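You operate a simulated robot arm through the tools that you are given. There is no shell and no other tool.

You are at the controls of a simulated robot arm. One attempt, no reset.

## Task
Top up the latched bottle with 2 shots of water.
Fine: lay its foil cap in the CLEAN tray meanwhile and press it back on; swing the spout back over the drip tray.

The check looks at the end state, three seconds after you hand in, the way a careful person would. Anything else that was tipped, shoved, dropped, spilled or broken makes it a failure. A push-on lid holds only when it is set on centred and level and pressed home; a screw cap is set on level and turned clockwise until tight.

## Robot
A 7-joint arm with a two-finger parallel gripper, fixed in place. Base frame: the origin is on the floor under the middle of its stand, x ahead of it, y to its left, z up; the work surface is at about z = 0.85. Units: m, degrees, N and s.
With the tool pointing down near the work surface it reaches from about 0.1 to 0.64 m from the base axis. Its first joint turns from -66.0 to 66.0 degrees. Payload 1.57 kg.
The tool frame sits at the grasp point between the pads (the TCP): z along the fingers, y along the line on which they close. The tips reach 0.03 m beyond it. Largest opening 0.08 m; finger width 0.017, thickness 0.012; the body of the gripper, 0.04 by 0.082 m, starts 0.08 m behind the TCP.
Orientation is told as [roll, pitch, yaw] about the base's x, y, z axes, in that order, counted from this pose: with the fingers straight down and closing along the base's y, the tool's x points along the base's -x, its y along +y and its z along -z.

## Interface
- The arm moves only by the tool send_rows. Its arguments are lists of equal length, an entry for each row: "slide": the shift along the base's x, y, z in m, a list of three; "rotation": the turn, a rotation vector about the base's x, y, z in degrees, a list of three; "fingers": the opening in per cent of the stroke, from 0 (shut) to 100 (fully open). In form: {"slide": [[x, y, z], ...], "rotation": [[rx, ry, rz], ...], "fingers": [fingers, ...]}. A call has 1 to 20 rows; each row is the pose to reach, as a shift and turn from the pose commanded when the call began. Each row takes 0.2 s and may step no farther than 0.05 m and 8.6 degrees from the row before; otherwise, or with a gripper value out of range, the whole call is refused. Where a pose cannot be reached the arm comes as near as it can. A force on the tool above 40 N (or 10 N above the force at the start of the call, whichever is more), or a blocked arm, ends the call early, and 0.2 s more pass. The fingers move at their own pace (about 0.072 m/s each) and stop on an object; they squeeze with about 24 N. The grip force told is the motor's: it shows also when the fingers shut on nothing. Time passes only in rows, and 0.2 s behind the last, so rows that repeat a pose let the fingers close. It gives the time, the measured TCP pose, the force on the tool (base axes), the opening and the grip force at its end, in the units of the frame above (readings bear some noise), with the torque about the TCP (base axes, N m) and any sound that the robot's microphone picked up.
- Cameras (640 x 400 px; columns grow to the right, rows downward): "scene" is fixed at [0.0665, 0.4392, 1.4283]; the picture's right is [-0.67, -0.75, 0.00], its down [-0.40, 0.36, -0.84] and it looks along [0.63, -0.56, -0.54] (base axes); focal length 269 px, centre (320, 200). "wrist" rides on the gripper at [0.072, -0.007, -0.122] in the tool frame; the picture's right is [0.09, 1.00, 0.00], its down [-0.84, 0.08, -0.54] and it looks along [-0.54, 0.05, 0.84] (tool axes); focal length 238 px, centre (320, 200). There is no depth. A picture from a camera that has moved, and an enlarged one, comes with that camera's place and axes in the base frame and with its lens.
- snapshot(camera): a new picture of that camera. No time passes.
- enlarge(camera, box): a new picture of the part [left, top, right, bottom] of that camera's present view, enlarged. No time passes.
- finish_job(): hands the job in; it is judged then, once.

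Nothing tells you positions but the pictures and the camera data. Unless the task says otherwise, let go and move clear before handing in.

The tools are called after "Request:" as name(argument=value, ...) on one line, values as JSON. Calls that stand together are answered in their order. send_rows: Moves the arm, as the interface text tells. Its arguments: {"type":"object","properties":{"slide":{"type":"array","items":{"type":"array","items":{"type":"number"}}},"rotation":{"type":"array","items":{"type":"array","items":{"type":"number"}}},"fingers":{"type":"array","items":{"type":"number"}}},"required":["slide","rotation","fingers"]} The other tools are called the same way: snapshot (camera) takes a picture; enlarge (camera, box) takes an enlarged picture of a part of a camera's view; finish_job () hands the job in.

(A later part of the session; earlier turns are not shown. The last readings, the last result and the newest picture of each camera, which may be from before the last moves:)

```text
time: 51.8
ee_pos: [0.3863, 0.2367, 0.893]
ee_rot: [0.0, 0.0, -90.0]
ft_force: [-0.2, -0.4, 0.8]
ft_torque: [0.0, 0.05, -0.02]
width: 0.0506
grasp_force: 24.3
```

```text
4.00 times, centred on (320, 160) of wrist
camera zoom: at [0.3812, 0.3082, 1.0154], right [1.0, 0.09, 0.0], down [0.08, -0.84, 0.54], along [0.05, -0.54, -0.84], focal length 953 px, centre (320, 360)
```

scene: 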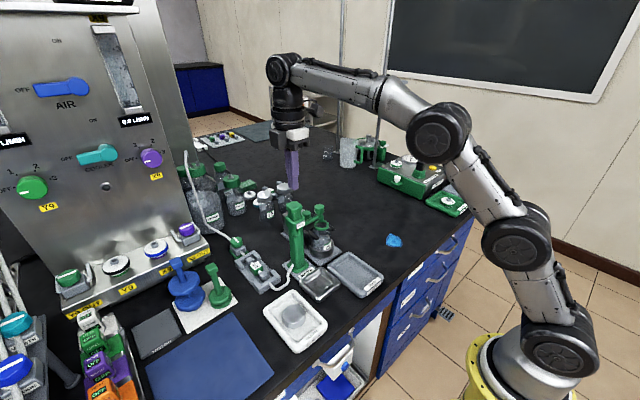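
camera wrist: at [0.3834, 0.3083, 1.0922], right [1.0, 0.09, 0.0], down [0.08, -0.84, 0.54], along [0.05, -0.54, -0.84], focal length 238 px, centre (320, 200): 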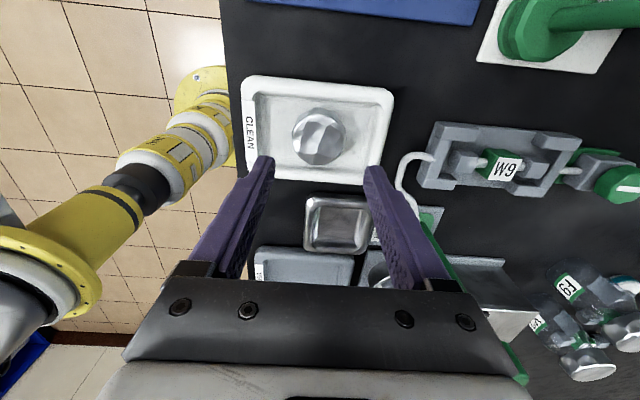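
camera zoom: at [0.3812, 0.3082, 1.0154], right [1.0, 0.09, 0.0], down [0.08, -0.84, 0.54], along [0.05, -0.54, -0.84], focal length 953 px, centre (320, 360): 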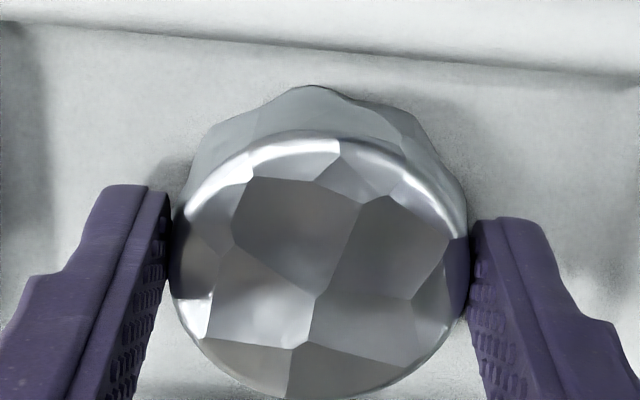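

The grip matches the original one exactly (same picture position, 50.6 mm, 24 N). I'll lift the cap and carry it back over the bottle, turning back to yaw 0.

Request:
send_rows(slide=[[0, 0, 0.01], [0, 0, 0.04], [0, 0, 0.08], [0, 0, 0.125], [0, 0, 0.17], [0, 0, 0.21], [0, 0, 0.24], [0.0116, -0.0184, 0.24], [0.0232, -0.0367, 0.24], [0.0348, -0.0551, 0.24], [0.0464, -0.0735, 0.24], [0.058, -0.0918, 0.24], [0.0695, -0.1102, 0.24], [0.0811, -0.1285, 0.24], [0.0927, -0.1469, 0.24], [0.1043, -0.1653, 0.24], [0.1159, -0.1836, 0.24], [0.1275, -0.201, 0.24], [0.1275, -0.201, 0.2], [0.1275, -0.201, 0.16]], rotation=[[0, 0, 0], [0, 0, 0], [0, 0, 0], [0, 0, 0], [0, 0, 0], [0, 0, 0], [0, 0, 0], [0, 0, 8.2], [0, 0, 16.4], [0, 0, 24.6], [0, 0, 32.8], [0, 0, 41], [0, 0, 49.2], [0, 0, 57.4], [0, 0, 65.6], [0, 0, 73.8], [0, 0, 82], [0, 0, 90], [0, 0, 90], [0, 0, 90]], fingers=[59, 59, 59, 59, 59, 59, 59, 59, 59, 59, 59, 59, 59, 59, 59, 59, 59, 59, 59, 59])

Request:
snapshot(camera="wrist")

Request:
enlarge(camera="scene", box=[270, 180, 370, 260])

```text
time: 56.0
ee_pos: [0.5161, 0.0349, 1.051]
ee_rot: [0.0, 0.2, 0.0]
ft_force: [-0.1, 0.0, -0.6]
ft_torque: [0.0, -0.02, -0.06]
width: 0.0503
grasp_force: 24.3
```

```text
taken
camera wrist: at [0.4448, 0.0278, 1.1736], right [-0.09, 1.0, 0.0], down [0.84, 0.08, 0.54], along [0.54, 0.05, -0.84], focal length 238 px, centre (320, 200)
```

wrist: 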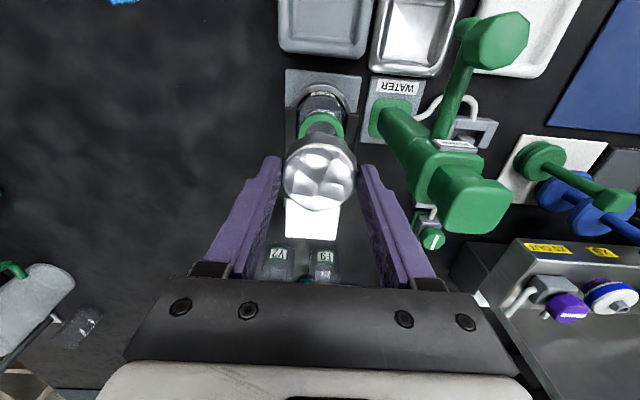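

```text
5.00 times, centred on (320, 220) of scene
camera zoom: at [0.0665, 0.4392, 1.4283], right [-0.67, -0.75, 0.0], down [-0.4, 0.36, -0.84], along [0.63, -0.56, -0.54], focal length 1344 px, centre (320, 100)
```

zoom: 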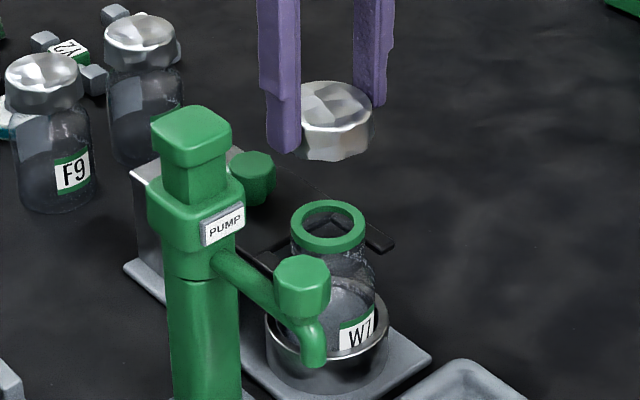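

Request:
send_rows(slide=[[0, 0, -0.02], [0, 0, -0.04], [0, 0, -0.055], [0, 0, -0.055]], rotation=[[0, 0, 0], [0, 0, 0], [0, 0, 0], [0, 0, 0]], fingers=[59, 59, 59, 59])

Request:
enlarge(camera="wrist", box=[240, 80, 400, 200])

Request:
enlarge(camera="scene", box=[290, 190, 350, 250])

```text
time: 57.0
ee_pos: [0.5144, 0.034, 0.9981]
ee_rot: [0.0, 0.0, 0.0]
ft_force: [0.7, 0.0, 0.1]
ft_torque: [0.01, -0.03, 0.01]
width: 0.0504
grasp_force: 23.8
```

```text
3.33 times, centred on (320, 140) of wrist
camera zoom: at [0.4428, 0.0281, 1.1203], right [-0.09, 1.0, 0.0], down [0.84, 0.08, 0.54], along [0.54, 0.05, -0.84], focal length 794 px, centre (320, 400)
```

zoom: 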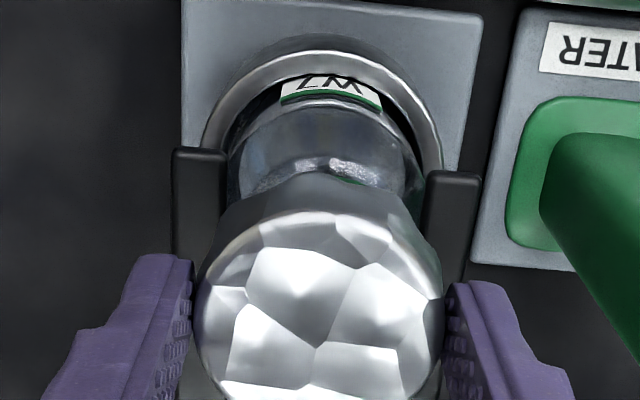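

```text
6.67 times, centred on (320, 220) of scene
camera zoom: at [0.0665, 0.4392, 1.4283], right [-0.67, -0.75, 0.0], down [-0.4, 0.36, -0.84], along [0.63, -0.56, -0.54], focal length 1792 px, centre (320, 67)
```

zoom: 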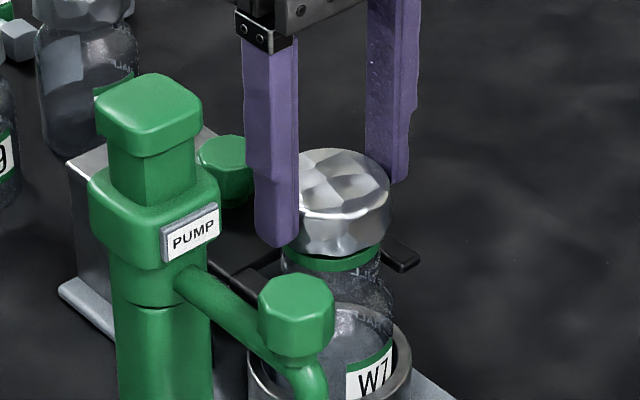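

The cap hovers just above the rim, aligned with the green ring within about 1 mm. I'll lower it gently onto the neck.

Request:
send_rows(slide=[[0, 0, -0.005], [0, 0, -0.009], [0, 0, -0.012], [0, 0, -0.015]], rotation=[[0, 0, 0], [0, 0, 0], [0, 0, 0], [0, 0, 0]], fingers=[59, 59, 59, 59])

Request:
enlarge(camera="wrist", box=[240, 80, 400, 200])

Request:
enlarge(camera="scene", box=[290, 190, 350, 250])

```text
time: 58.0
ee_pos: [0.5147, 0.0353, 0.9857]
ee_rot: [0.0, -0.2, 0.0]
ft_force: [2.0, -1.1, 19.9]
ft_torque: [-0.03, 0.35, -0.03]
width: 0.0506
grasp_force: 24.1
```

```text
3.33 times, centred on (320, 140) of wrist
camera zoom: at [0.4432, 0.0288, 1.1067], right [-0.09, 1.0, 0.0], down [0.83, 0.08, 0.55], along [0.54, 0.05, -0.84], focal length 794 px, centre (320, 400)
```

zoom: 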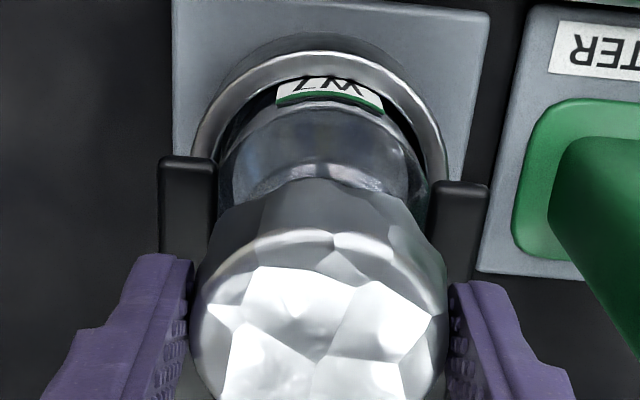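

```text
6.67 times, centred on (320, 220) of scene
camera zoom: at [0.0662, 0.4392, 1.4283], right [-0.67, -0.75, 0.0], down [-0.4, 0.36, -0.84], along [0.63, -0.56, -0.54], focal length 1792 px, centre (320, 67)
```

zoom: 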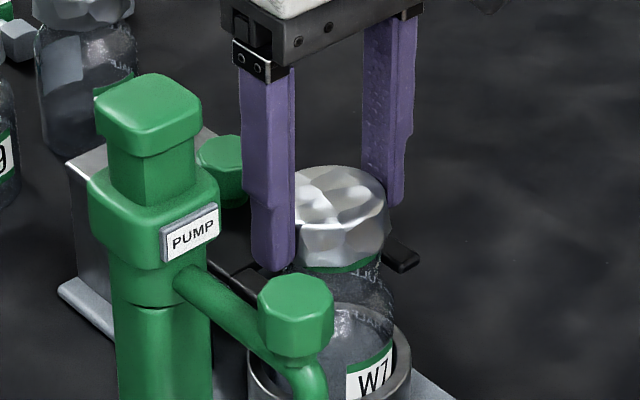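

Contact came early, 20 N with a torque showing that only the front (-x) edge touches, and the cap looks tilted. I'll lift back to hover and inspect before pressing further.

Request:
send_rows(slide=[[0, 0, 0.004], [0, 0, 0.01], [0, 0, 0.017], [0, 0, 0.017]], rotation=[[0, 0, 0], [0, 0, 0], [0, 0, 0], [0, 0, 0]], fingers=[59, 59, 59, 59])

Request:
enlarge(camera="wrist", box=[240, 80, 400, 200])

Request:
enlarge(camera="scene", box=[290, 190, 350, 250])

Request:
enlarge(camera="wrist", box=[240, 110, 400, 210])

```text
time: 59.0
ee_pos: [0.5132, 0.0375, 0.9989]
ee_rot: [0.0, 0.2, 0.0]
ft_force: [0.3, 0.2, -0.3]
ft_torque: [0.01, 0.0, 0.01]
width: 0.0504
grasp_force: 24.4
```

```text
3.33 times, centred on (320, 140) of wrist
camera zoom: at [0.4429, 0.0297, 1.122], right [-0.09, 1.0, 0.0], down [0.84, 0.08, 0.54], along [0.54, 0.05, -0.84], focal length 794 px, centre (320, 400)
```

zoom: 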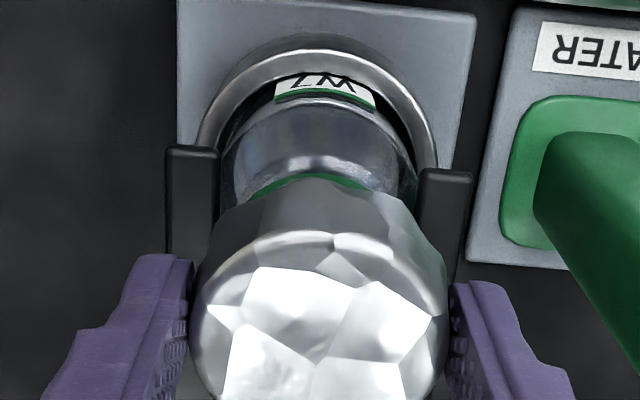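

```text
6.67 times, centred on (320, 220) of scene
camera zoom: at [0.0665, 0.4392, 1.4283], right [-0.67, -0.75, 0.0], down [-0.4, 0.36, -0.84], along [0.63, -0.56, -0.54], focal length 1792 px, centre (320, 67)
```

zoom: 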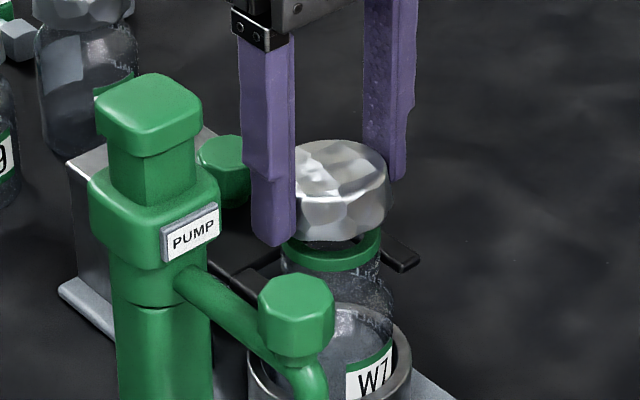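

```text
4.00 times, centred on (320, 160) of wrist
camera zoom: at [0.4429, 0.0297, 1.122], right [-0.09, 1.0, 0.0], down [0.84, 0.08, 0.54], along [0.54, 0.05, -0.84], focal length 953 px, centre (320, 360)
```

zoom: 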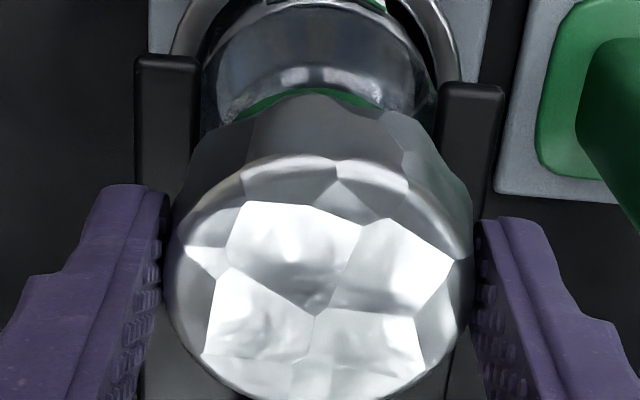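

The cap pivoted in the grip, front edge up by roughly 13°. Before re-levelling it, I'll check whether the bottle itself shifted, using the same scene crops as at the start.

Request:
enlarge(camera="scene", box=[270, 230, 350, 280])

Request:
enlarge(camera="scene", box=[270, 190, 350, 240])

Request:
enlarge(camera="scene", box=[310, 205, 350, 235])

```text
8.00 times, centred on (310, 255) of scene
camera zoom: at [0.0665, 0.4392, 1.4283], right [-0.67, -0.75, 0.0], down [-0.4, 0.36, -0.84], along [0.63, -0.56, -0.54], focal length 2151 px, centre (400, -240)
```

zoom: 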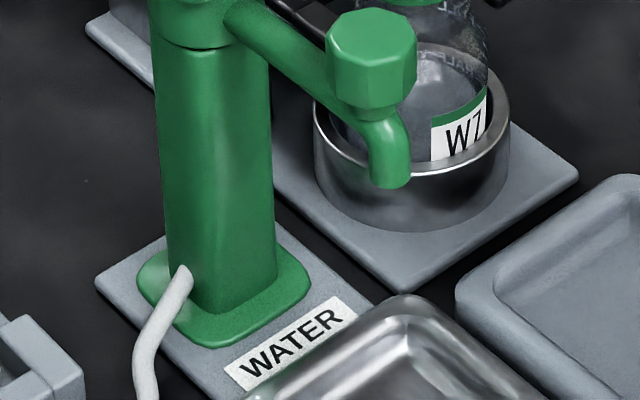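

```text
8.00 times, centred on (310, 215) of scene
camera zoom: at [0.0665, 0.4392, 1.4283], right [-0.67, -0.75, 0.0], down [-0.4, 0.36, -0.84], along [0.63, -0.56, -0.54], focal length 2151 px, centre (400, 80)
```

zoom: 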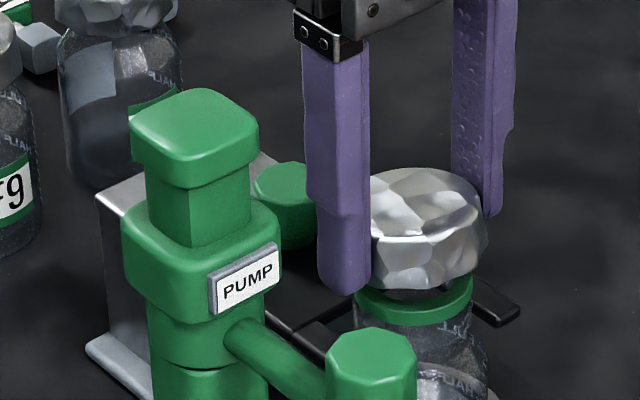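

```text
13.33 times, centred on (330, 220) of scene
camera zoom: at [0.0665, 0.4392, 1.4283], right [-0.67, -0.75, 0.0], down [-0.4, 0.36, -0.84], along [0.63, -0.56, -0.54], focal length 3584 px, centre (187, -67)
```

zoom: 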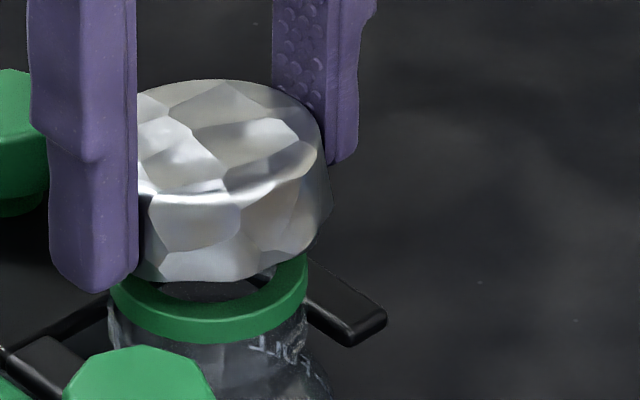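

The bottle hasn't moved, and hover alignment was within 0.5 mm. The cap simply tipped about the finger axis under the push. I'll set it back in the CLEAN tray to level it and re-grip; next time I'll rest it lightly on the rim, let go, and press from above with the fingertips.

Request:
send_rows(slide=[[0, 0, 0.04], [0, 0, 0.08], [0, 0, 0.12], [0, 0, 0.133], [-0.0116, 0.0184, 0.133], [-0.0232, 0.0367, 0.133], [-0.0348, 0.0551, 0.133], [-0.0464, 0.0735, 0.133], [-0.058, 0.0918, 0.133], [-0.0695, 0.1102, 0.133], [-0.0811, 0.1285, 0.133], [-0.0927, 0.1469, 0.133], [-0.1043, 0.1653, 0.133], [-0.1159, 0.1836, 0.133], [-0.1275, 0.201, 0.133], [-0.1275, 0.201, 0.09], [-0.1275, 0.201, 0.045], [-0.1275, 0.201, 0.0], [-0.1275, 0.201, -0.045], [-0.1275, 0.201, -0.08]], rotation=[[0, 0, 0], [0, 0, 0], [0, 0, 0], [0, 0, 0], [0, 0, -8.2], [0, 0, -16.4], [0, 0, -24.6], [0, 0, -32.8], [0, 0, -41], [0, 0, -49.2], [0, 0, -57.4], [0, 0, -65.6], [0, 0, -73.8], [0, 0, -82], [0, 0, -90], [0, 0, -90], [0, 0, -90], [0, 0, -90], [0, 0, -90], [0, 0, -90]], fingers=[59, 59, 59, 59, 59, 59, 59, 59, 59, 59, 59, 59, 59, 59, 59, 59, 59, 59, 59, 59])

Request:
snapshot(camera="wrist")

Request:
enlarge(camera="scene", box=[250, 250, 350, 340])

```text
time: 63.2
ee_pos: [0.3875, 0.2357, 0.9182]
ee_rot: [0.0, 0.2, -90.0]
ft_force: [-0.2, -0.5, -0.1]
ft_torque: [0.03, 0.01, -0.01]
width: 0.0505
grasp_force: 24.4
```

```text
taken
camera wrist: at [0.3808, 0.308, 1.0423], right [1.0, 0.09, 0.0], down [0.08, -0.84, 0.54], along [0.05, -0.54, -0.84], focal length 238 px, centre (320, 200)
```

wrist: 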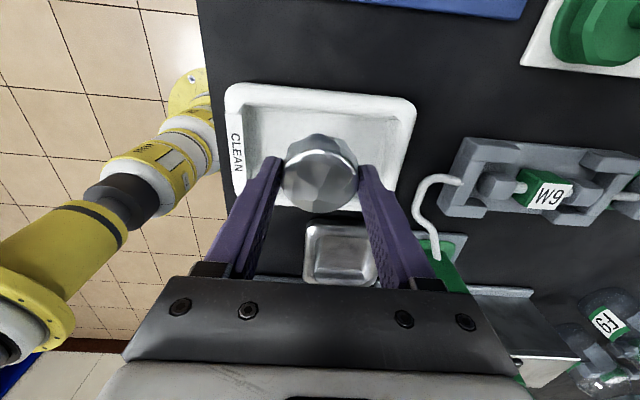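

```text
4.44 times, centred on (300, 295) of scene
camera zoom: at [0.0665, 0.4392, 1.4283], right [-0.67, -0.75, 0.0], down [-0.4, 0.36, -0.84], along [0.63, -0.56, -0.54], focal length 1195 px, centre (409, -222)
```

zoom: 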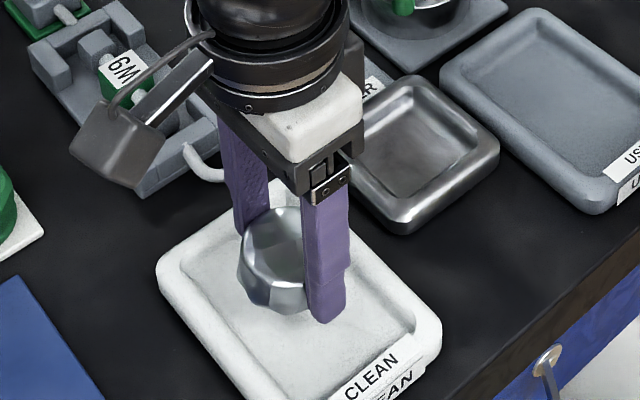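

Request:
send_rows(slide=[[0, 0, -0.01], [0, 0, -0.017], [0, 0, -0.02], [0, 0, -0.023]], rotation=[[0, 0, 0], [0, 0, 0], [0, 0, 0], [0, 0, 0]], fingers=[59, 59, 59, 59])

Request:
enlarge(camera="wrist", box=[240, 110, 400, 210])

```text
time: 64.2
ee_pos: [0.3866, 0.2361, 0.8967]
ee_rot: [0.0, 0.0, -90.0]
ft_force: [0.3, -0.5, 0.5]
ft_torque: [0.01, -0.01, 0.0]
width: 0.0506
grasp_force: 24.1
```

```text
4.00 times, centred on (320, 160) of wrist
camera zoom: at [0.3811, 0.3086, 1.0189], right [1.0, 0.09, 0.0], down [0.08, -0.84, 0.54], along [0.05, -0.54, -0.84], focal length 953 px, centre (320, 360)
```

zoom: 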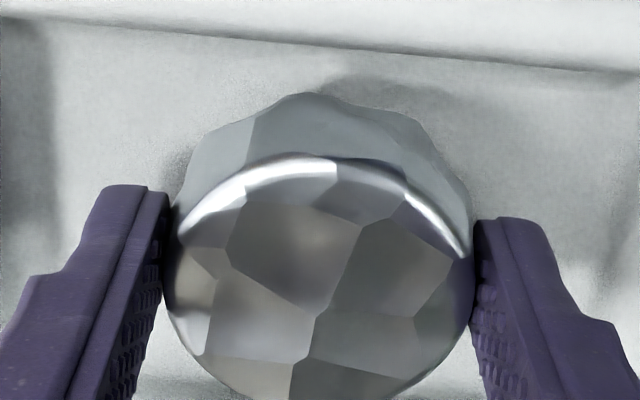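

Request:
send_rows(slide=[[0, 0, -0.002], [0, 0, -0.004], [0, 0, -0.006]], rotation=[[0, 0, 0], [0, 0, 0], [0, 0, 0]], fingers=[59, 59, 59])

Request:
enlarge(camera="wrist", box=[240, 110, 400, 210])

```text
time: 65.0
ee_pos: [0.3873, 0.237, 0.8899]
ee_rot: [0.2, 0.0, -90.0]
ft_force: [-0.6, 0.3, 2.4]
ft_torque: [-0.07, 0.03, -0.01]
width: 0.0506
grasp_force: 24.1
```

```text
4.00 times, centred on (320, 160) of wrist
camera zoom: at [0.381, 0.3086, 1.0128], right [1.0, 0.09, 0.0], down [0.08, -0.84, 0.54], along [0.05, -0.54, -0.84], focal length 953 px, centre (320, 360)
```

zoom: 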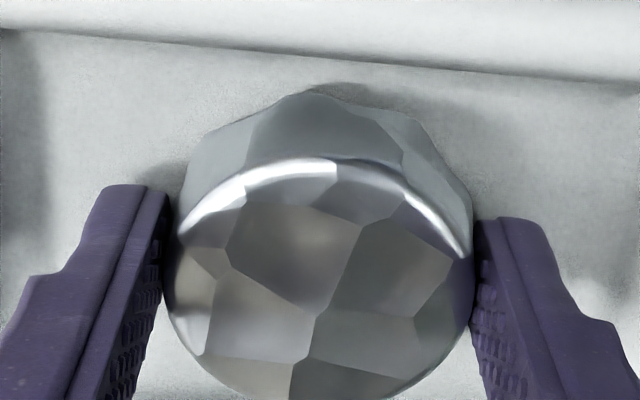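

Light contact now (2.4 N). I'll open the fingers so the cap settles flat on the tray.

Request:
send_rows(slide=[[0, 0, 0], [0, 0, 0], [0, 0, 0], [0, 0, 0.003], [0, 0, 0.003]], rotation=[[0, 0, 0], [0, 0, 0], [0, 0, 0], [0, 0, 0], [0, 0, 0]], fingers=[66, 72, 76, 76, 76])

Request:
enlarge(camera="wrist", box=[240, 110, 400, 210])

Request:
enlarge(camera="scene", box=[260, 270, 340, 330])

```text
time: 66.2
ee_pos: [0.3849, 0.2358, 0.8918]
ee_rot: [0.0, 0.1, -90.0]
ft_force: [-0.3, -0.4, 0.0]
ft_torque: [-0.02, 0.0, -0.01]
width: 0.0609
grasp_force: 0.0
```

```text
4.00 times, centred on (320, 160) of wrist
camera zoom: at [0.3806, 0.308, 1.0154], right [1.0, 0.09, 0.0], down [0.08, -0.84, 0.54], along [0.05, -0.54, -0.84], focal length 953 px, centre (320, 360)
```

zoom: 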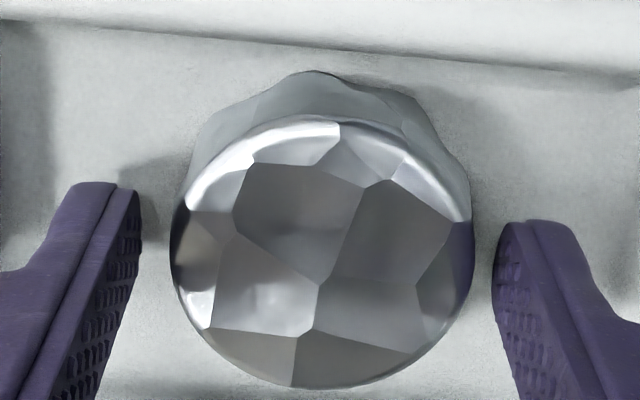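

```text
6.67 times, centred on (300, 300) of scene
camera zoom: at [0.0665, 0.4392, 1.4283], right [-0.67, -0.75, 0.0], down [-0.4, 0.36, -0.84], along [0.63, -0.56, -0.54], focal length 1792 px, centre (453, -467)
```

zoom: 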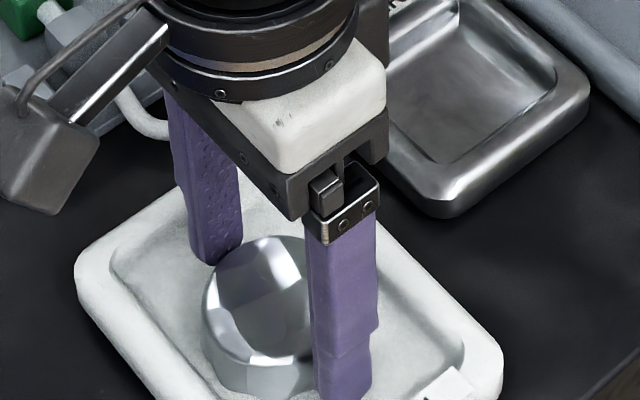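

The cap lies flat, but about 3 mm off in +y relative to my desired grip. I'll shift the gripper +3 mm in y and re-grip.

Request:
send_rows(slide=[[0, 0.0015, 0], [0, 0.003, 0], [0, 0.003, 0], [0, 0.003, 0], [0, 0.003, 0], [0, 0.003, 0], [0, 0.003, 0]], rotation=[[0, 0, 0], [0, 0, 0], [0, 0, 0], [0, 0, 0], [0, 0, 0], [0, 0, 0], [0, 0, 0]], fingers=[76, 76, 76, 68, 59, 59, 59])

Request:
enlarge(camera="wrist", box=[240, 110, 400, 210])

```text
time: 67.8
ee_pos: [0.3854, 0.2395, 0.8924]
ee_rot: [0.1, 0.1, -90.0]
ft_force: [-0.2, -0.2, -0.9]
ft_torque: [0.0, -0.03, 0.02]
width: 0.0505
grasp_force: 23.9
```

```text
4.00 times, centred on (320, 160) of wrist
camera zoom: at [0.3804, 0.3108, 1.0155], right [1.0, 0.09, 0.0], down [0.08, -0.84, 0.54], along [0.05, -0.54, -0.84], focal length 953 px, centre (320, 360)
```

zoom: 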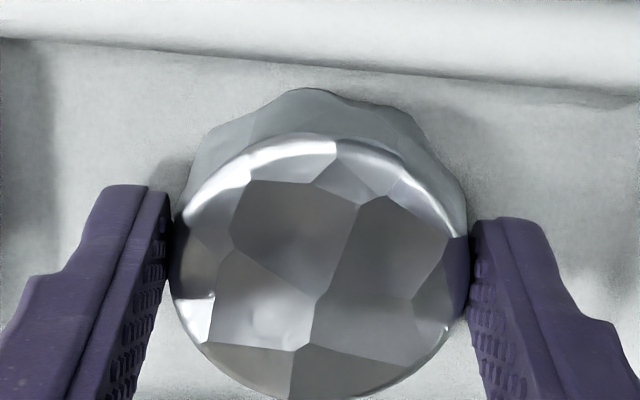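

The grip again matches the reference exactly. Lifting and carrying the cap back over the bottle.

Request:
send_rows(slide=[[0, 0, 0.01], [0, 0, 0.04], [0, 0, 0.08], [0, 0, 0.125], [0, 0, 0.17], [0, 0, 0.21], [0, 0, 0.24], [0.0116, -0.0186, 0.24], [0.0232, -0.0371, 0.24], [0.0348, -0.0557, 0.24], [0.0464, -0.0742, 0.24], [0.058, -0.0928, 0.24], [0.0695, -0.1113, 0.24], [0.0811, -0.1299, 0.24], [0.0927, -0.1484, 0.24], [0.1043, -0.167, 0.24], [0.1159, -0.1855, 0.24], [0.1275, -0.204, 0.24], [0.1275, -0.204, 0.2], [0.1275, -0.204, 0.16]], rotation=[[0, 0, 0], [0, 0, 0], [0, 0, 0], [0, 0, 0], [0, 0, 0], [0, 0, 0], [0, 0, 0], [0, 0, 8.2], [0, 0, 16.4], [0, 0, 24.6], [0, 0, 32.8], [0, 0, 41], [0, 0, 49.2], [0, 0, 57.4], [0, 0, 65.6], [0, 0, 73.8], [0, 0, 82], [0, 0, 90], [0, 0, 90], [0, 0, 90]], fingers=[59, 59, 59, 59, 59, 59, 59, 59, 59, 59, 59, 59, 59, 59, 59, 59, 59, 59, 59, 59])

Request:
send_rows(slide=[[0, 0, -0.02], [0, 0, -0.04], [0, 0, -0.053], [0, 0, -0.053], [0, 0, -0.053]], rotation=[[0, 0, 0], [0, 0, 0], [0, 0, 0], [0, 0, 0], [0, 0, 0]], fingers=[59, 59, 59, 59, 59])

Request:
enlarge(camera="wrist", box=[240, 80, 400, 200])

Request:
enlarge(camera="scene", box=[310, 205, 350, 235])

```text
time: 72.0
ee_pos: [0.5127, 0.0352, 1.0541]
ee_rot: [0.0, 0.0, -0.1]
ft_force: [0.1, -0.7, 0.6]
ft_torque: [-0.01, 0.02, -0.01]
width: 0.0503
grasp_force: 24.3
```

```text
time: 73.2
ee_pos: [0.515, 0.0372, 0.9995]
ee_rot: [0.1, 0.1, -0.1]
ft_force: [0.0, 0.3, -0.4]
ft_torque: [0.02, 0.02, -0.01]
width: 0.0505
grasp_force: 24.2
```

```text
3.33 times, centred on (320, 140) of wrist
camera zoom: at [0.4432, 0.0302, 1.1222], right [-0.09, 1.0, 0.0], down [0.84, 0.08, 0.54], along [0.54, 0.05, -0.84], focal length 794 px, centre (320, 400)
```

zoom: 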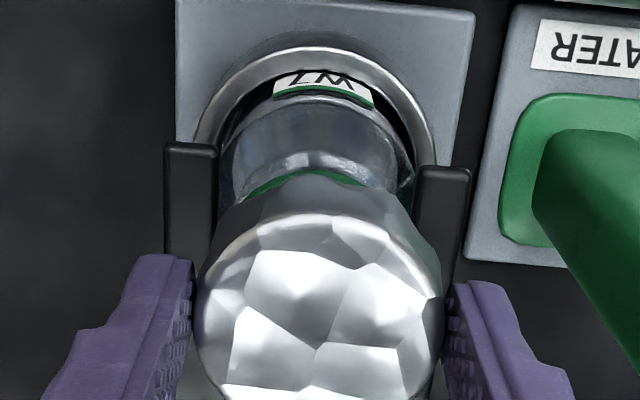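

```text
13.33 times, centred on (330, 220) of scene
camera zoom: at [0.0665, 0.4392, 1.4283], right [-0.67, -0.75, 0.0], down [-0.4, 0.36, -0.84], along [0.63, -0.56, -0.54], focal length 3584 px, centre (187, -67)
```

zoom: 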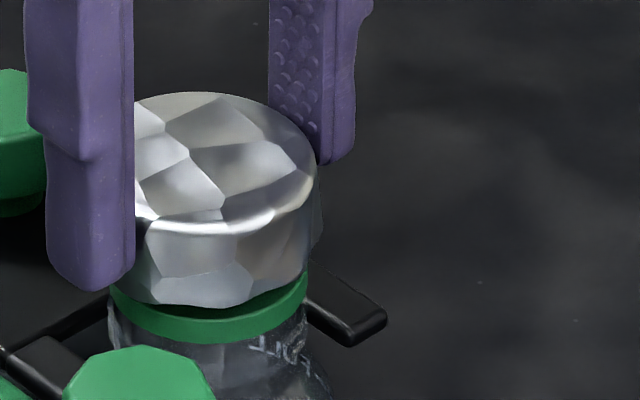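

The camera pose and the scene crop both show the cap about 2 mm too far in +y. I'll correct that, then lower in small steps, watching the force.

Request:
send_rows(slide=[[0, -0.002, 0], [0, -0.002, 0], [0, -0.002, 0]], rotation=[[0, 0, 0], [0, 0, 0], [0, 0, 0]], fingers=[59, 59, 59])

Request:
enlarge(camera="scene", box=[310, 205, 350, 235])

Request:
enlarge(camera="wrist", box=[240, 80, 400, 200])

```text
time: 74.0
ee_pos: [0.5148, 0.0347, 1.0001]
ee_rot: [0.0, 0.1, 0.0]
ft_force: [0.0, -0.1, -0.3]
ft_torque: [-0.02, 0.01, 0.02]
width: 0.0504
grasp_force: 24.3
```

```text
13.33 times, centred on (330, 220) of scene
camera zoom: at [0.0665, 0.4392, 1.4283], right [-0.67, -0.75, 0.0], down [-0.4, 0.36, -0.84], along [0.63, -0.56, -0.54], focal length 3584 px, centre (187, -67)
```

zoom: 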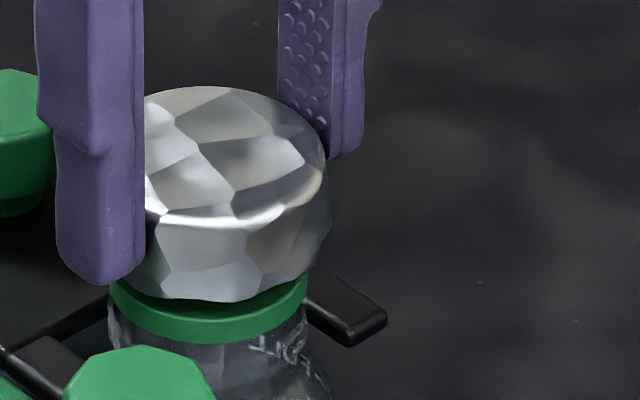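

```text
3.33 times, centred on (320, 140) of wrist
camera zoom: at [0.4429, 0.0278, 1.1226], right [-0.09, 1.0, 0.0], down [0.84, 0.08, 0.54], along [0.54, 0.05, -0.84], focal length 794 px, centre (320, 400)
```

zoom: 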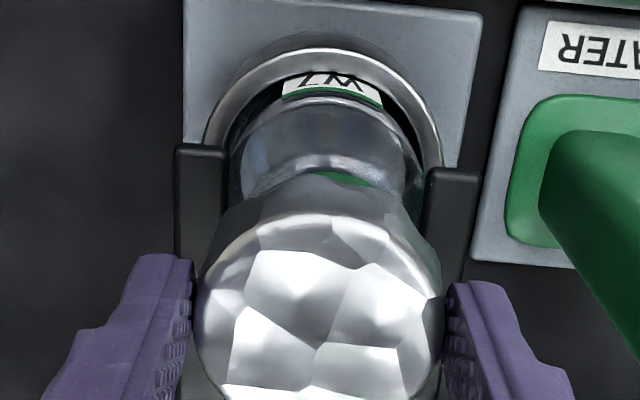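

Now aligned: the cap centre matches the ring centre in both views within 0.5 mm. Lowering gently.

Request:
send_rows(slide=[[0, 0, -0.002], [0, 0, -0.004], [0, 0, -0.004]], rotation=[[0, 0, 0], [0, 0, 0], [0, 0, 0]], fingers=[59, 59, 59])

Request:
send_rows(slide=[[0, 0, -0.002], [0, 0, -0.002]], rotation=[[0, 0, 0], [0, 0, 0]], fingers=[59, 59])

Request:
enlarge(camera="scene", box=[310, 205, 350, 235])

Request:
enlarge(camera="wrist", box=[240, 80, 400, 200])

```text
time: 74.8
ee_pos: [0.5135, 0.0341, 0.9961]
ee_rot: [0.0, 0.1, -0.1]
ft_force: [0.7, 0.7, 0.5]
ft_torque: [-0.02, -0.01, -0.01]
width: 0.0508
grasp_force: 24.2
```

```text
time: 75.4
ee_pos: [0.5128, 0.0327, 0.9949]
ee_rot: [0.0, 0.1, 0.0]
ft_force: [-0.2, -0.8, -1.0]
ft_torque: [-0.02, -0.03, 0.01]
width: 0.0507
grasp_force: 23.3
```

```text
13.33 times, centred on (330, 220) of scene
camera zoom: at [0.0665, 0.4392, 1.4283], right [-0.67, -0.75, 0.0], down [-0.4, 0.36, -0.84], along [0.63, -0.56, -0.54], focal length 3584 px, centre (187, -67)
```

zoom: 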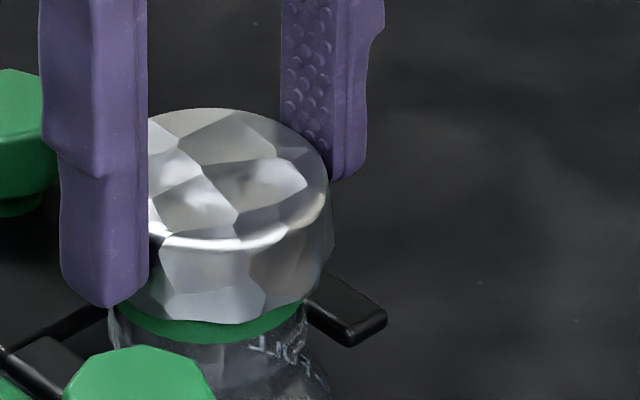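

```text
3.33 times, centred on (320, 140) of wrist
camera zoom: at [0.4429, 0.0269, 1.1165], right [-0.09, 1.0, 0.0], down [0.84, 0.08, 0.54], along [0.54, 0.05, -0.84], focal length 794 px, centre (320, 400)
```

zoom: 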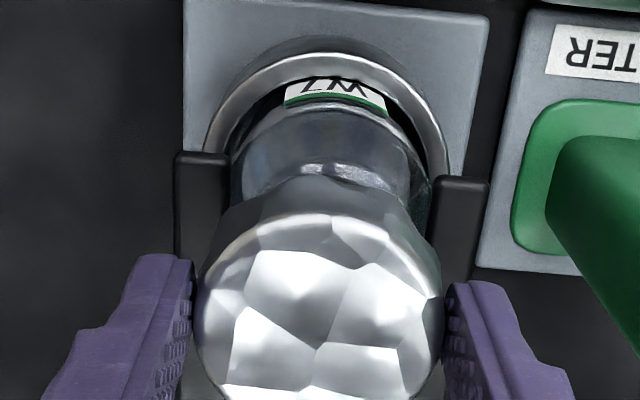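

Request:
send_rows(slide=[[0, 0.001, 0], [0, 0.001, -0.002], [0, 0.001, -0.002]], rotation=[[0, 0, 0], [0, 0, 0], [0, 0, 0]], fingers=[59, 59, 59])

Request:
enlarge(camera="wrist", box=[240, 80, 400, 200])

Request:
enlarge(camera="scene", box=[310, 205, 350, 235])

```text
time: 76.2
ee_pos: [0.5141, 0.0345, 0.9925]
ee_rot: [0.0, -0.1, 0.0]
ft_force: [-1.5, -0.9, 4.9]
ft_torque: [0.01, 0.15, 0.02]
width: 0.0503
grasp_force: 24.1
```

```text
3.33 times, centred on (320, 140) of wrist
camera zoom: at [0.4431, 0.0279, 1.1153], right [-0.09, 1.0, 0.0], down [0.84, 0.08, 0.54], along [0.54, 0.05, -0.84], focal length 794 px, centre (320, 400)
```

zoom: 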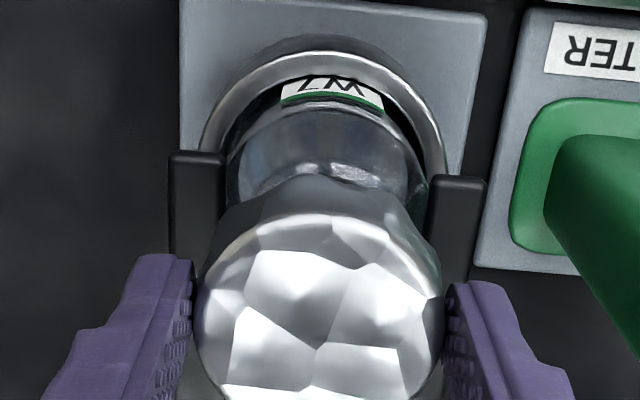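

```text
13.33 times, centred on (330, 220) of scene
camera zoom: at [0.0664, 0.4392, 1.4283], right [-0.67, -0.75, 0.0], down [-0.4, 0.36, -0.84], along [0.63, -0.56, -0.54], focal length 3584 px, centre (187, -67)
```

zoom: 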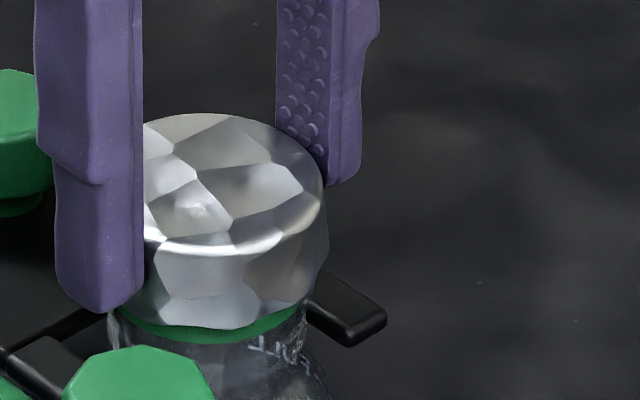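

Contact again at the front rim (about 20 mm ahead of the TCP), while the cap is still level. So the cap is actually slightly too far in +x. I'll lift a bit, shift -x by 1.5 mm and probe again.

Request:
send_rows(slide=[[0, 0, 0.003], [-0.0015, 0, 0.003], [-0.0015, 0, 0], [-0.0015, 0, -0.001], [-0.0015, 0, -0.001]], rotation=[[0, 0, 0], [0, 0, 0], [0, 0, 0], [0, 0, 0], [0, 0, 0]], fingers=[59, 59, 59, 59, 59])

Request:
enlarge(camera="wrist", box=[240, 80, 400, 200])

```text
time: 77.4
ee_pos: [0.5114, 0.0346, 0.99]
ee_rot: [0.0, 0.1, 0.0]
ft_force: [0.1, 0.8, 0.5]
ft_torque: [0.0, 0.01, 0.01]
width: 0.051
grasp_force: 23.7
```

```text
3.33 times, centred on (320, 140) of wrist
camera zoom: at [0.4414, 0.0279, 1.1132], right [-0.09, 1.0, 0.0], down [0.84, 0.08, 0.54], along [0.54, 0.05, -0.84], focal length 794 px, centre (320, 400)
```

zoom: 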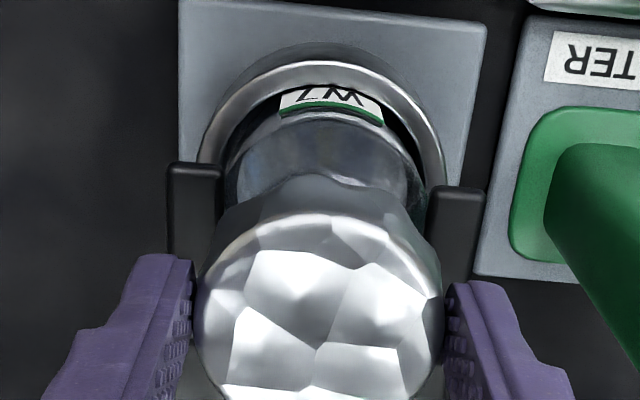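

No contact now at a lower height, so the shift was right. Continuing to lower in small steps.

Request:
send_rows(slide=[[0, 0, -0.002], [0, 0, -0.002]], rotation=[[0, 0, 0], [0, 0, 0]], fingers=[59, 59])

Request:
send_rows(slide=[[0, 0, -0.002], [0, 0, -0.002]], rotation=[[0, 0, 0], [0, 0, 0]], fingers=[59, 59])

Request:
enlarge(camera="wrist", box=[240, 80, 400, 200])

Request:
enlarge(camera="scene", box=[310, 205, 350, 235])

```text
time: 78.0
ee_pos: [0.5129, 0.0339, 0.9884]
ee_rot: [0.1, 0.2, 0.0]
ft_force: [0.5, -0.8, 0.0]
ft_torque: [0.0, 0.02, 0.0]
width: 0.0505
grasp_force: 24.0
```

```text
time: 78.6
ee_pos: [0.5121, 0.0344, 0.9859]
ee_rot: [-0.1, 0.2, 0.1]
ft_force: [0.0, 0.6, 0.1]
ft_torque: [0.01, 0.0, -0.01]
width: 0.0506
grasp_force: 24.1
```

```text
3.33 times, centred on (320, 140) of wrist
camera zoom: at [0.442, 0.0282, 1.1092], right [-0.09, 1.0, 0.0], down [0.84, 0.08, 0.54], along [0.54, 0.05, -0.84], focal length 794 px, centre (320, 400)
```

zoom: 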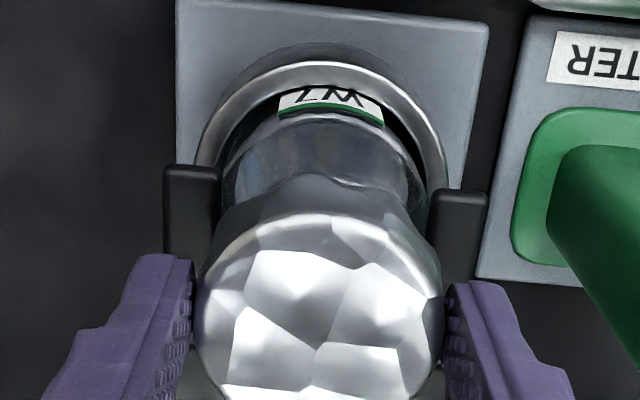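

```text
13.33 times, centred on (330, 220) of scene
camera zoom: at [0.0665, 0.4392, 1.4283], right [-0.67, -0.75, 0.0], down [-0.4, 0.36, -0.84], along [0.63, -0.56, -0.54], focal length 3584 px, centre (187, -67)
```

zoom: 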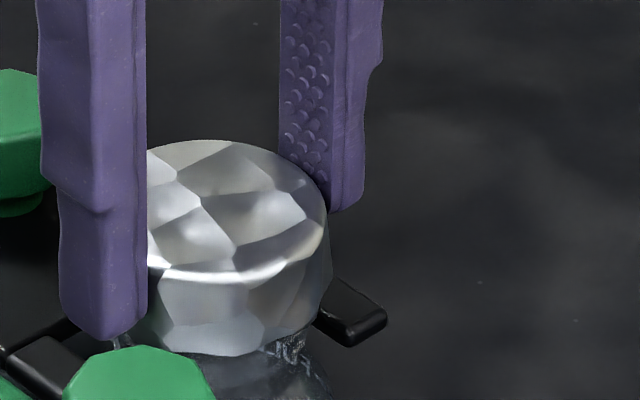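

The skirt is now over the ring with no contact force. I'll continue down in steps.

Request:
send_rows(slide=[[0, 0, -0.002], [0, 0, -0.003], [0, 0, -0.003]], rotation=[[0, 0, 0], [0, 0, 0], [0, 0, 0]], fingers=[59, 59, 59])

Request:
send_rows(slide=[[0, 0, -0.002], [0, 0, -0.003], [0, 0, -0.003]], rotation=[[0, 0, 0], [0, 0, 0], [0, 0, 0]], fingers=[59, 59, 59])

Request:
enlarge(camera="wrist", box=[240, 80, 400, 200])

Request:
enlarge(camera="scene", box=[310, 205, 350, 235])

```text
time: 79.4
ee_pos: [0.5121, 0.0351, 0.983]
ee_rot: [0.1, 0.1, 0.0]
ft_force: [-0.5, 0.4, 0.1]
ft_torque: [0.0, 0.0, 0.01]
width: 0.0504
grasp_force: 24.4
```

```text
time: 80.2
ee_pos: [0.5118, 0.0349, 0.9813]
ee_rot: [0.0, 0.2, 0.0]
ft_force: [0.8, 0.6, -0.9]
ft_torque: [0.0, 0.01, -0.02]
width: 0.0503
grasp_force: 23.8
```

```text
3.33 times, centred on (320, 140) of wrist
camera zoom: at [0.4415, 0.0281, 1.1029], right [-0.09, 1.0, 0.0], down [0.84, 0.08, 0.54], along [0.54, 0.05, -0.84], focal length 794 px, centre (320, 400)
```

zoom: 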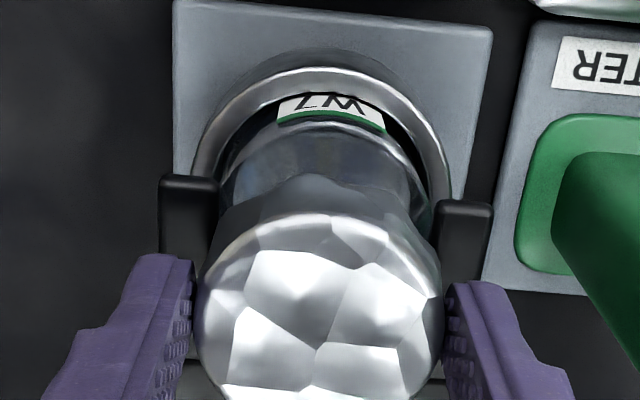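

```text
13.33 times, centred on (330, 220) of scene
camera zoom: at [0.0665, 0.4392, 1.4283], right [-0.67, -0.75, 0.0], down [-0.4, 0.36, -0.84], along [0.63, -0.56, -0.54], focal length 3584 px, centre (187, -67)
```

zoom: 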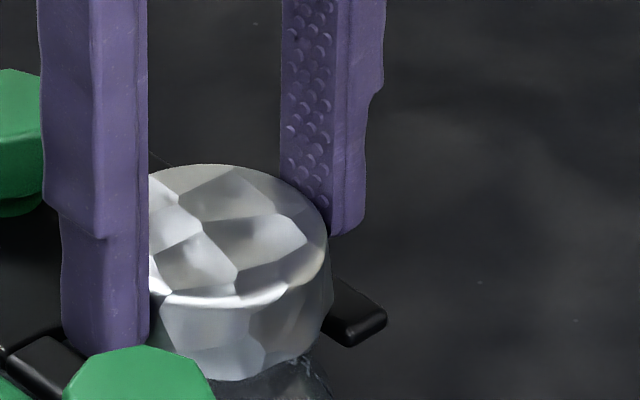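

Still no contact 5 mm above the seat, with the cap level. Continuing down to the seat.

Request:
send_rows(slide=[[0, 0, -0.002], [0, 0, -0.003], [0, 0, -0.003]], rotation=[[0, 0, 0], [0, 0, 0], [0, 0, 0]], fingers=[59, 59, 59])

Request:
send_rows(slide=[[0, 0, -0.001], [0, 0, -0.002], [0, 0, -0.002]], rotation=[[0, 0, 0], [0, 0, 0], [0, 0, 0]], fingers=[59, 59, 59])

Request:
enlarge(camera="wrist", box=[240, 110, 400, 210])

Request:
enlarge(camera="scene", box=[310, 205, 350, 235])

```text
time: 81.0
ee_pos: [0.5118, 0.0343, 0.9776]
ee_rot: [0.0, 0.2, 0.0]
ft_force: [0.7, 0.5, 0.1]
ft_torque: [0.0, 0.0, -0.02]
width: 0.0505
grasp_force: 24.0
```

```text
time: 81.8
ee_pos: [0.5117, 0.035, 0.975]
ee_rot: [0.0, 0.1, -0.1]
ft_force: [-0.8, -0.7, 1.1]
ft_torque: [-0.01, 0.0, -0.04]
width: 0.0505
grasp_force: 23.9
```

```text
4.00 times, centred on (320, 160) of wrist
camera zoom: at [0.4414, 0.028, 1.0984], right [-0.09, 1.0, 0.0], down [0.84, 0.08, 0.54], along [0.54, 0.05, -0.84], focal length 953 px, centre (320, 360)
```

zoom: 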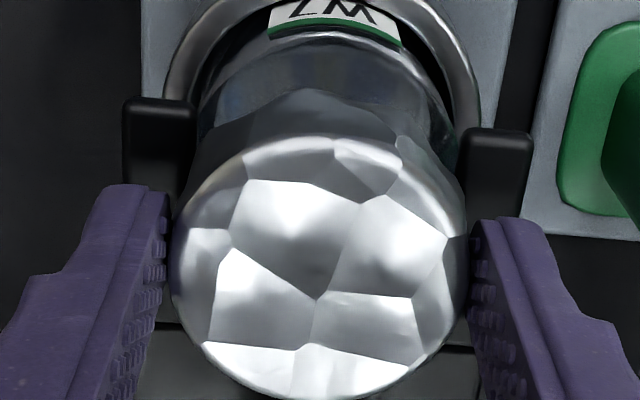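

```text
13.33 times, centred on (330, 220) of scene
camera zoom: at [0.0665, 0.4392, 1.4283], right [-0.67, -0.75, 0.0], down [-0.4, 0.36, -0.84], along [0.63, -0.56, -0.54], focal length 3584 px, centre (187, -67)
```

zoom: 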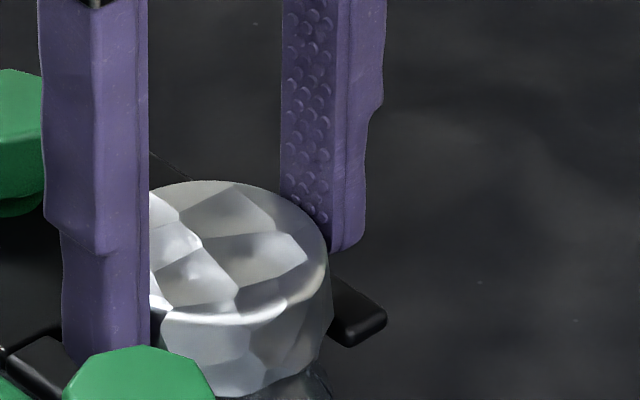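

The cap is at its original seat height, level, and its outline in the scene matches the original within 2 px. Now I'll press down in small steps, listening for the snap.

Request:
send_rows(slide=[[0, 0, -0.001], [0, 0, -0.002], [0, 0, -0.002]], rotation=[[0, 0, 0], [0, 0, 0], [0, 0, 0]], fingers=[59, 59, 59])

Request:
enlarge(camera="wrist", box=[240, 110, 400, 210])

```text
time: 82.6
ee_pos: [0.5119, 0.0344, 0.9757]
ee_rot: [0.0, -0.1, 0.0]
ft_force: [-4.3, 2.8, 18.2]
ft_torque: [0.13, 0.43, 0.0]
width: 0.0506
grasp_force: 24.0
heard: snap
```

```text
4.00 times, centred on (320, 160) of wrist
camera zoom: at [0.4411, 0.0283, 1.0984], right [-0.09, 1.0, 0.0], down [0.84, 0.08, 0.54], along [0.54, 0.05, -0.84], focal length 953 px, centre (320, 360)
```

zoom: 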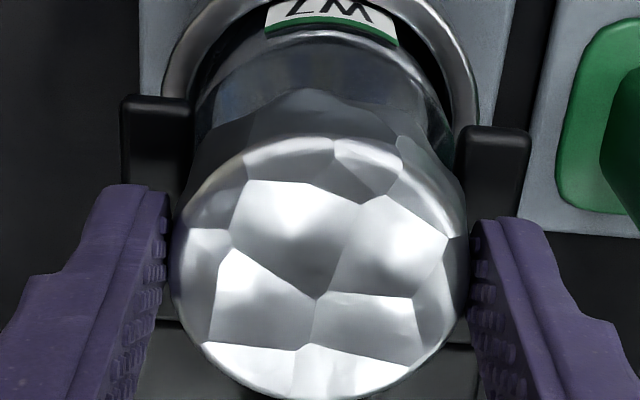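

A snap was heard with the cap level. I'll relieve the push, open the fingers, and check the cap.

Request:
send_rows(slide=[[0, 0, 0.002], [0, 0, 0.002], [0, 0, 0.002], [0, 0, 0.002], [0, 0, 0.002]], rotation=[[0, 0, 0], [0, 0, 0], [0, 0, 0], [0, 0, 0], [0, 0, 0]], fingers=[59, 70, 85, 95, 95])

Request:
enlarge(camera="wrist", box=[240, 110, 400, 210])

Request:
enlarge(camera="scene", box=[270, 190, 350, 240])

```text
time: 83.8
ee_pos: [0.5116, 0.0338, 0.9767]
ee_rot: [0.0, 0.1, 0.0]
ft_force: [-0.2, -0.6, 0.1]
ft_torque: [0.0, 0.0, 0.02]
width: 0.0759
grasp_force: 0.2
```

```text
4.00 times, centred on (320, 160) of wrist
camera zoom: at [0.441, 0.0279, 1.0984], right [-0.09, 1.0, 0.0], down [0.84, 0.08, 0.54], along [0.54, 0.05, -0.84], focal length 953 px, centre (320, 360)
```

zoom: 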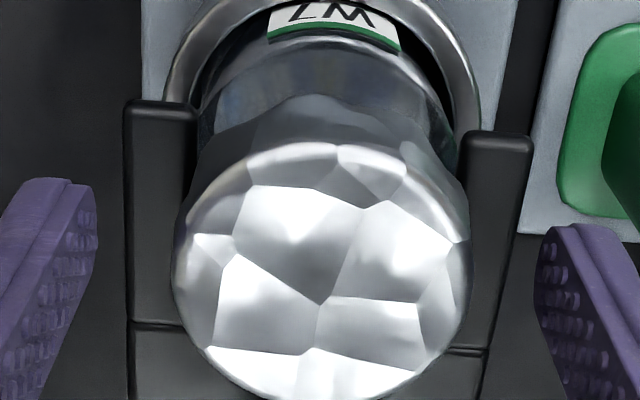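

```text
8.00 times, centred on (310, 215) of scene
camera zoom: at [0.0665, 0.4392, 1.4283], right [-0.67, -0.75, 0.0], down [-0.4, 0.36, -0.84], along [0.63, -0.56, -0.54], focal length 2151 px, centre (400, 80)
```

zoom: 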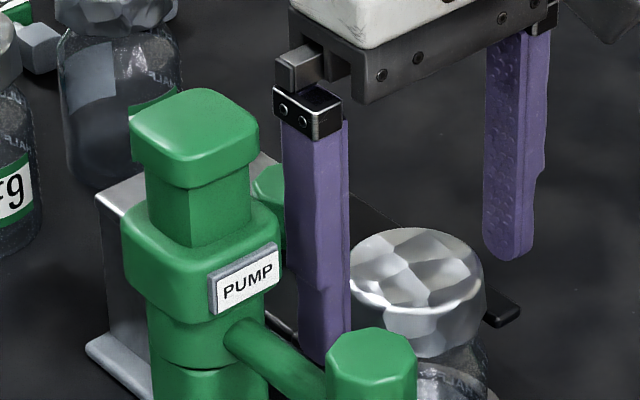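

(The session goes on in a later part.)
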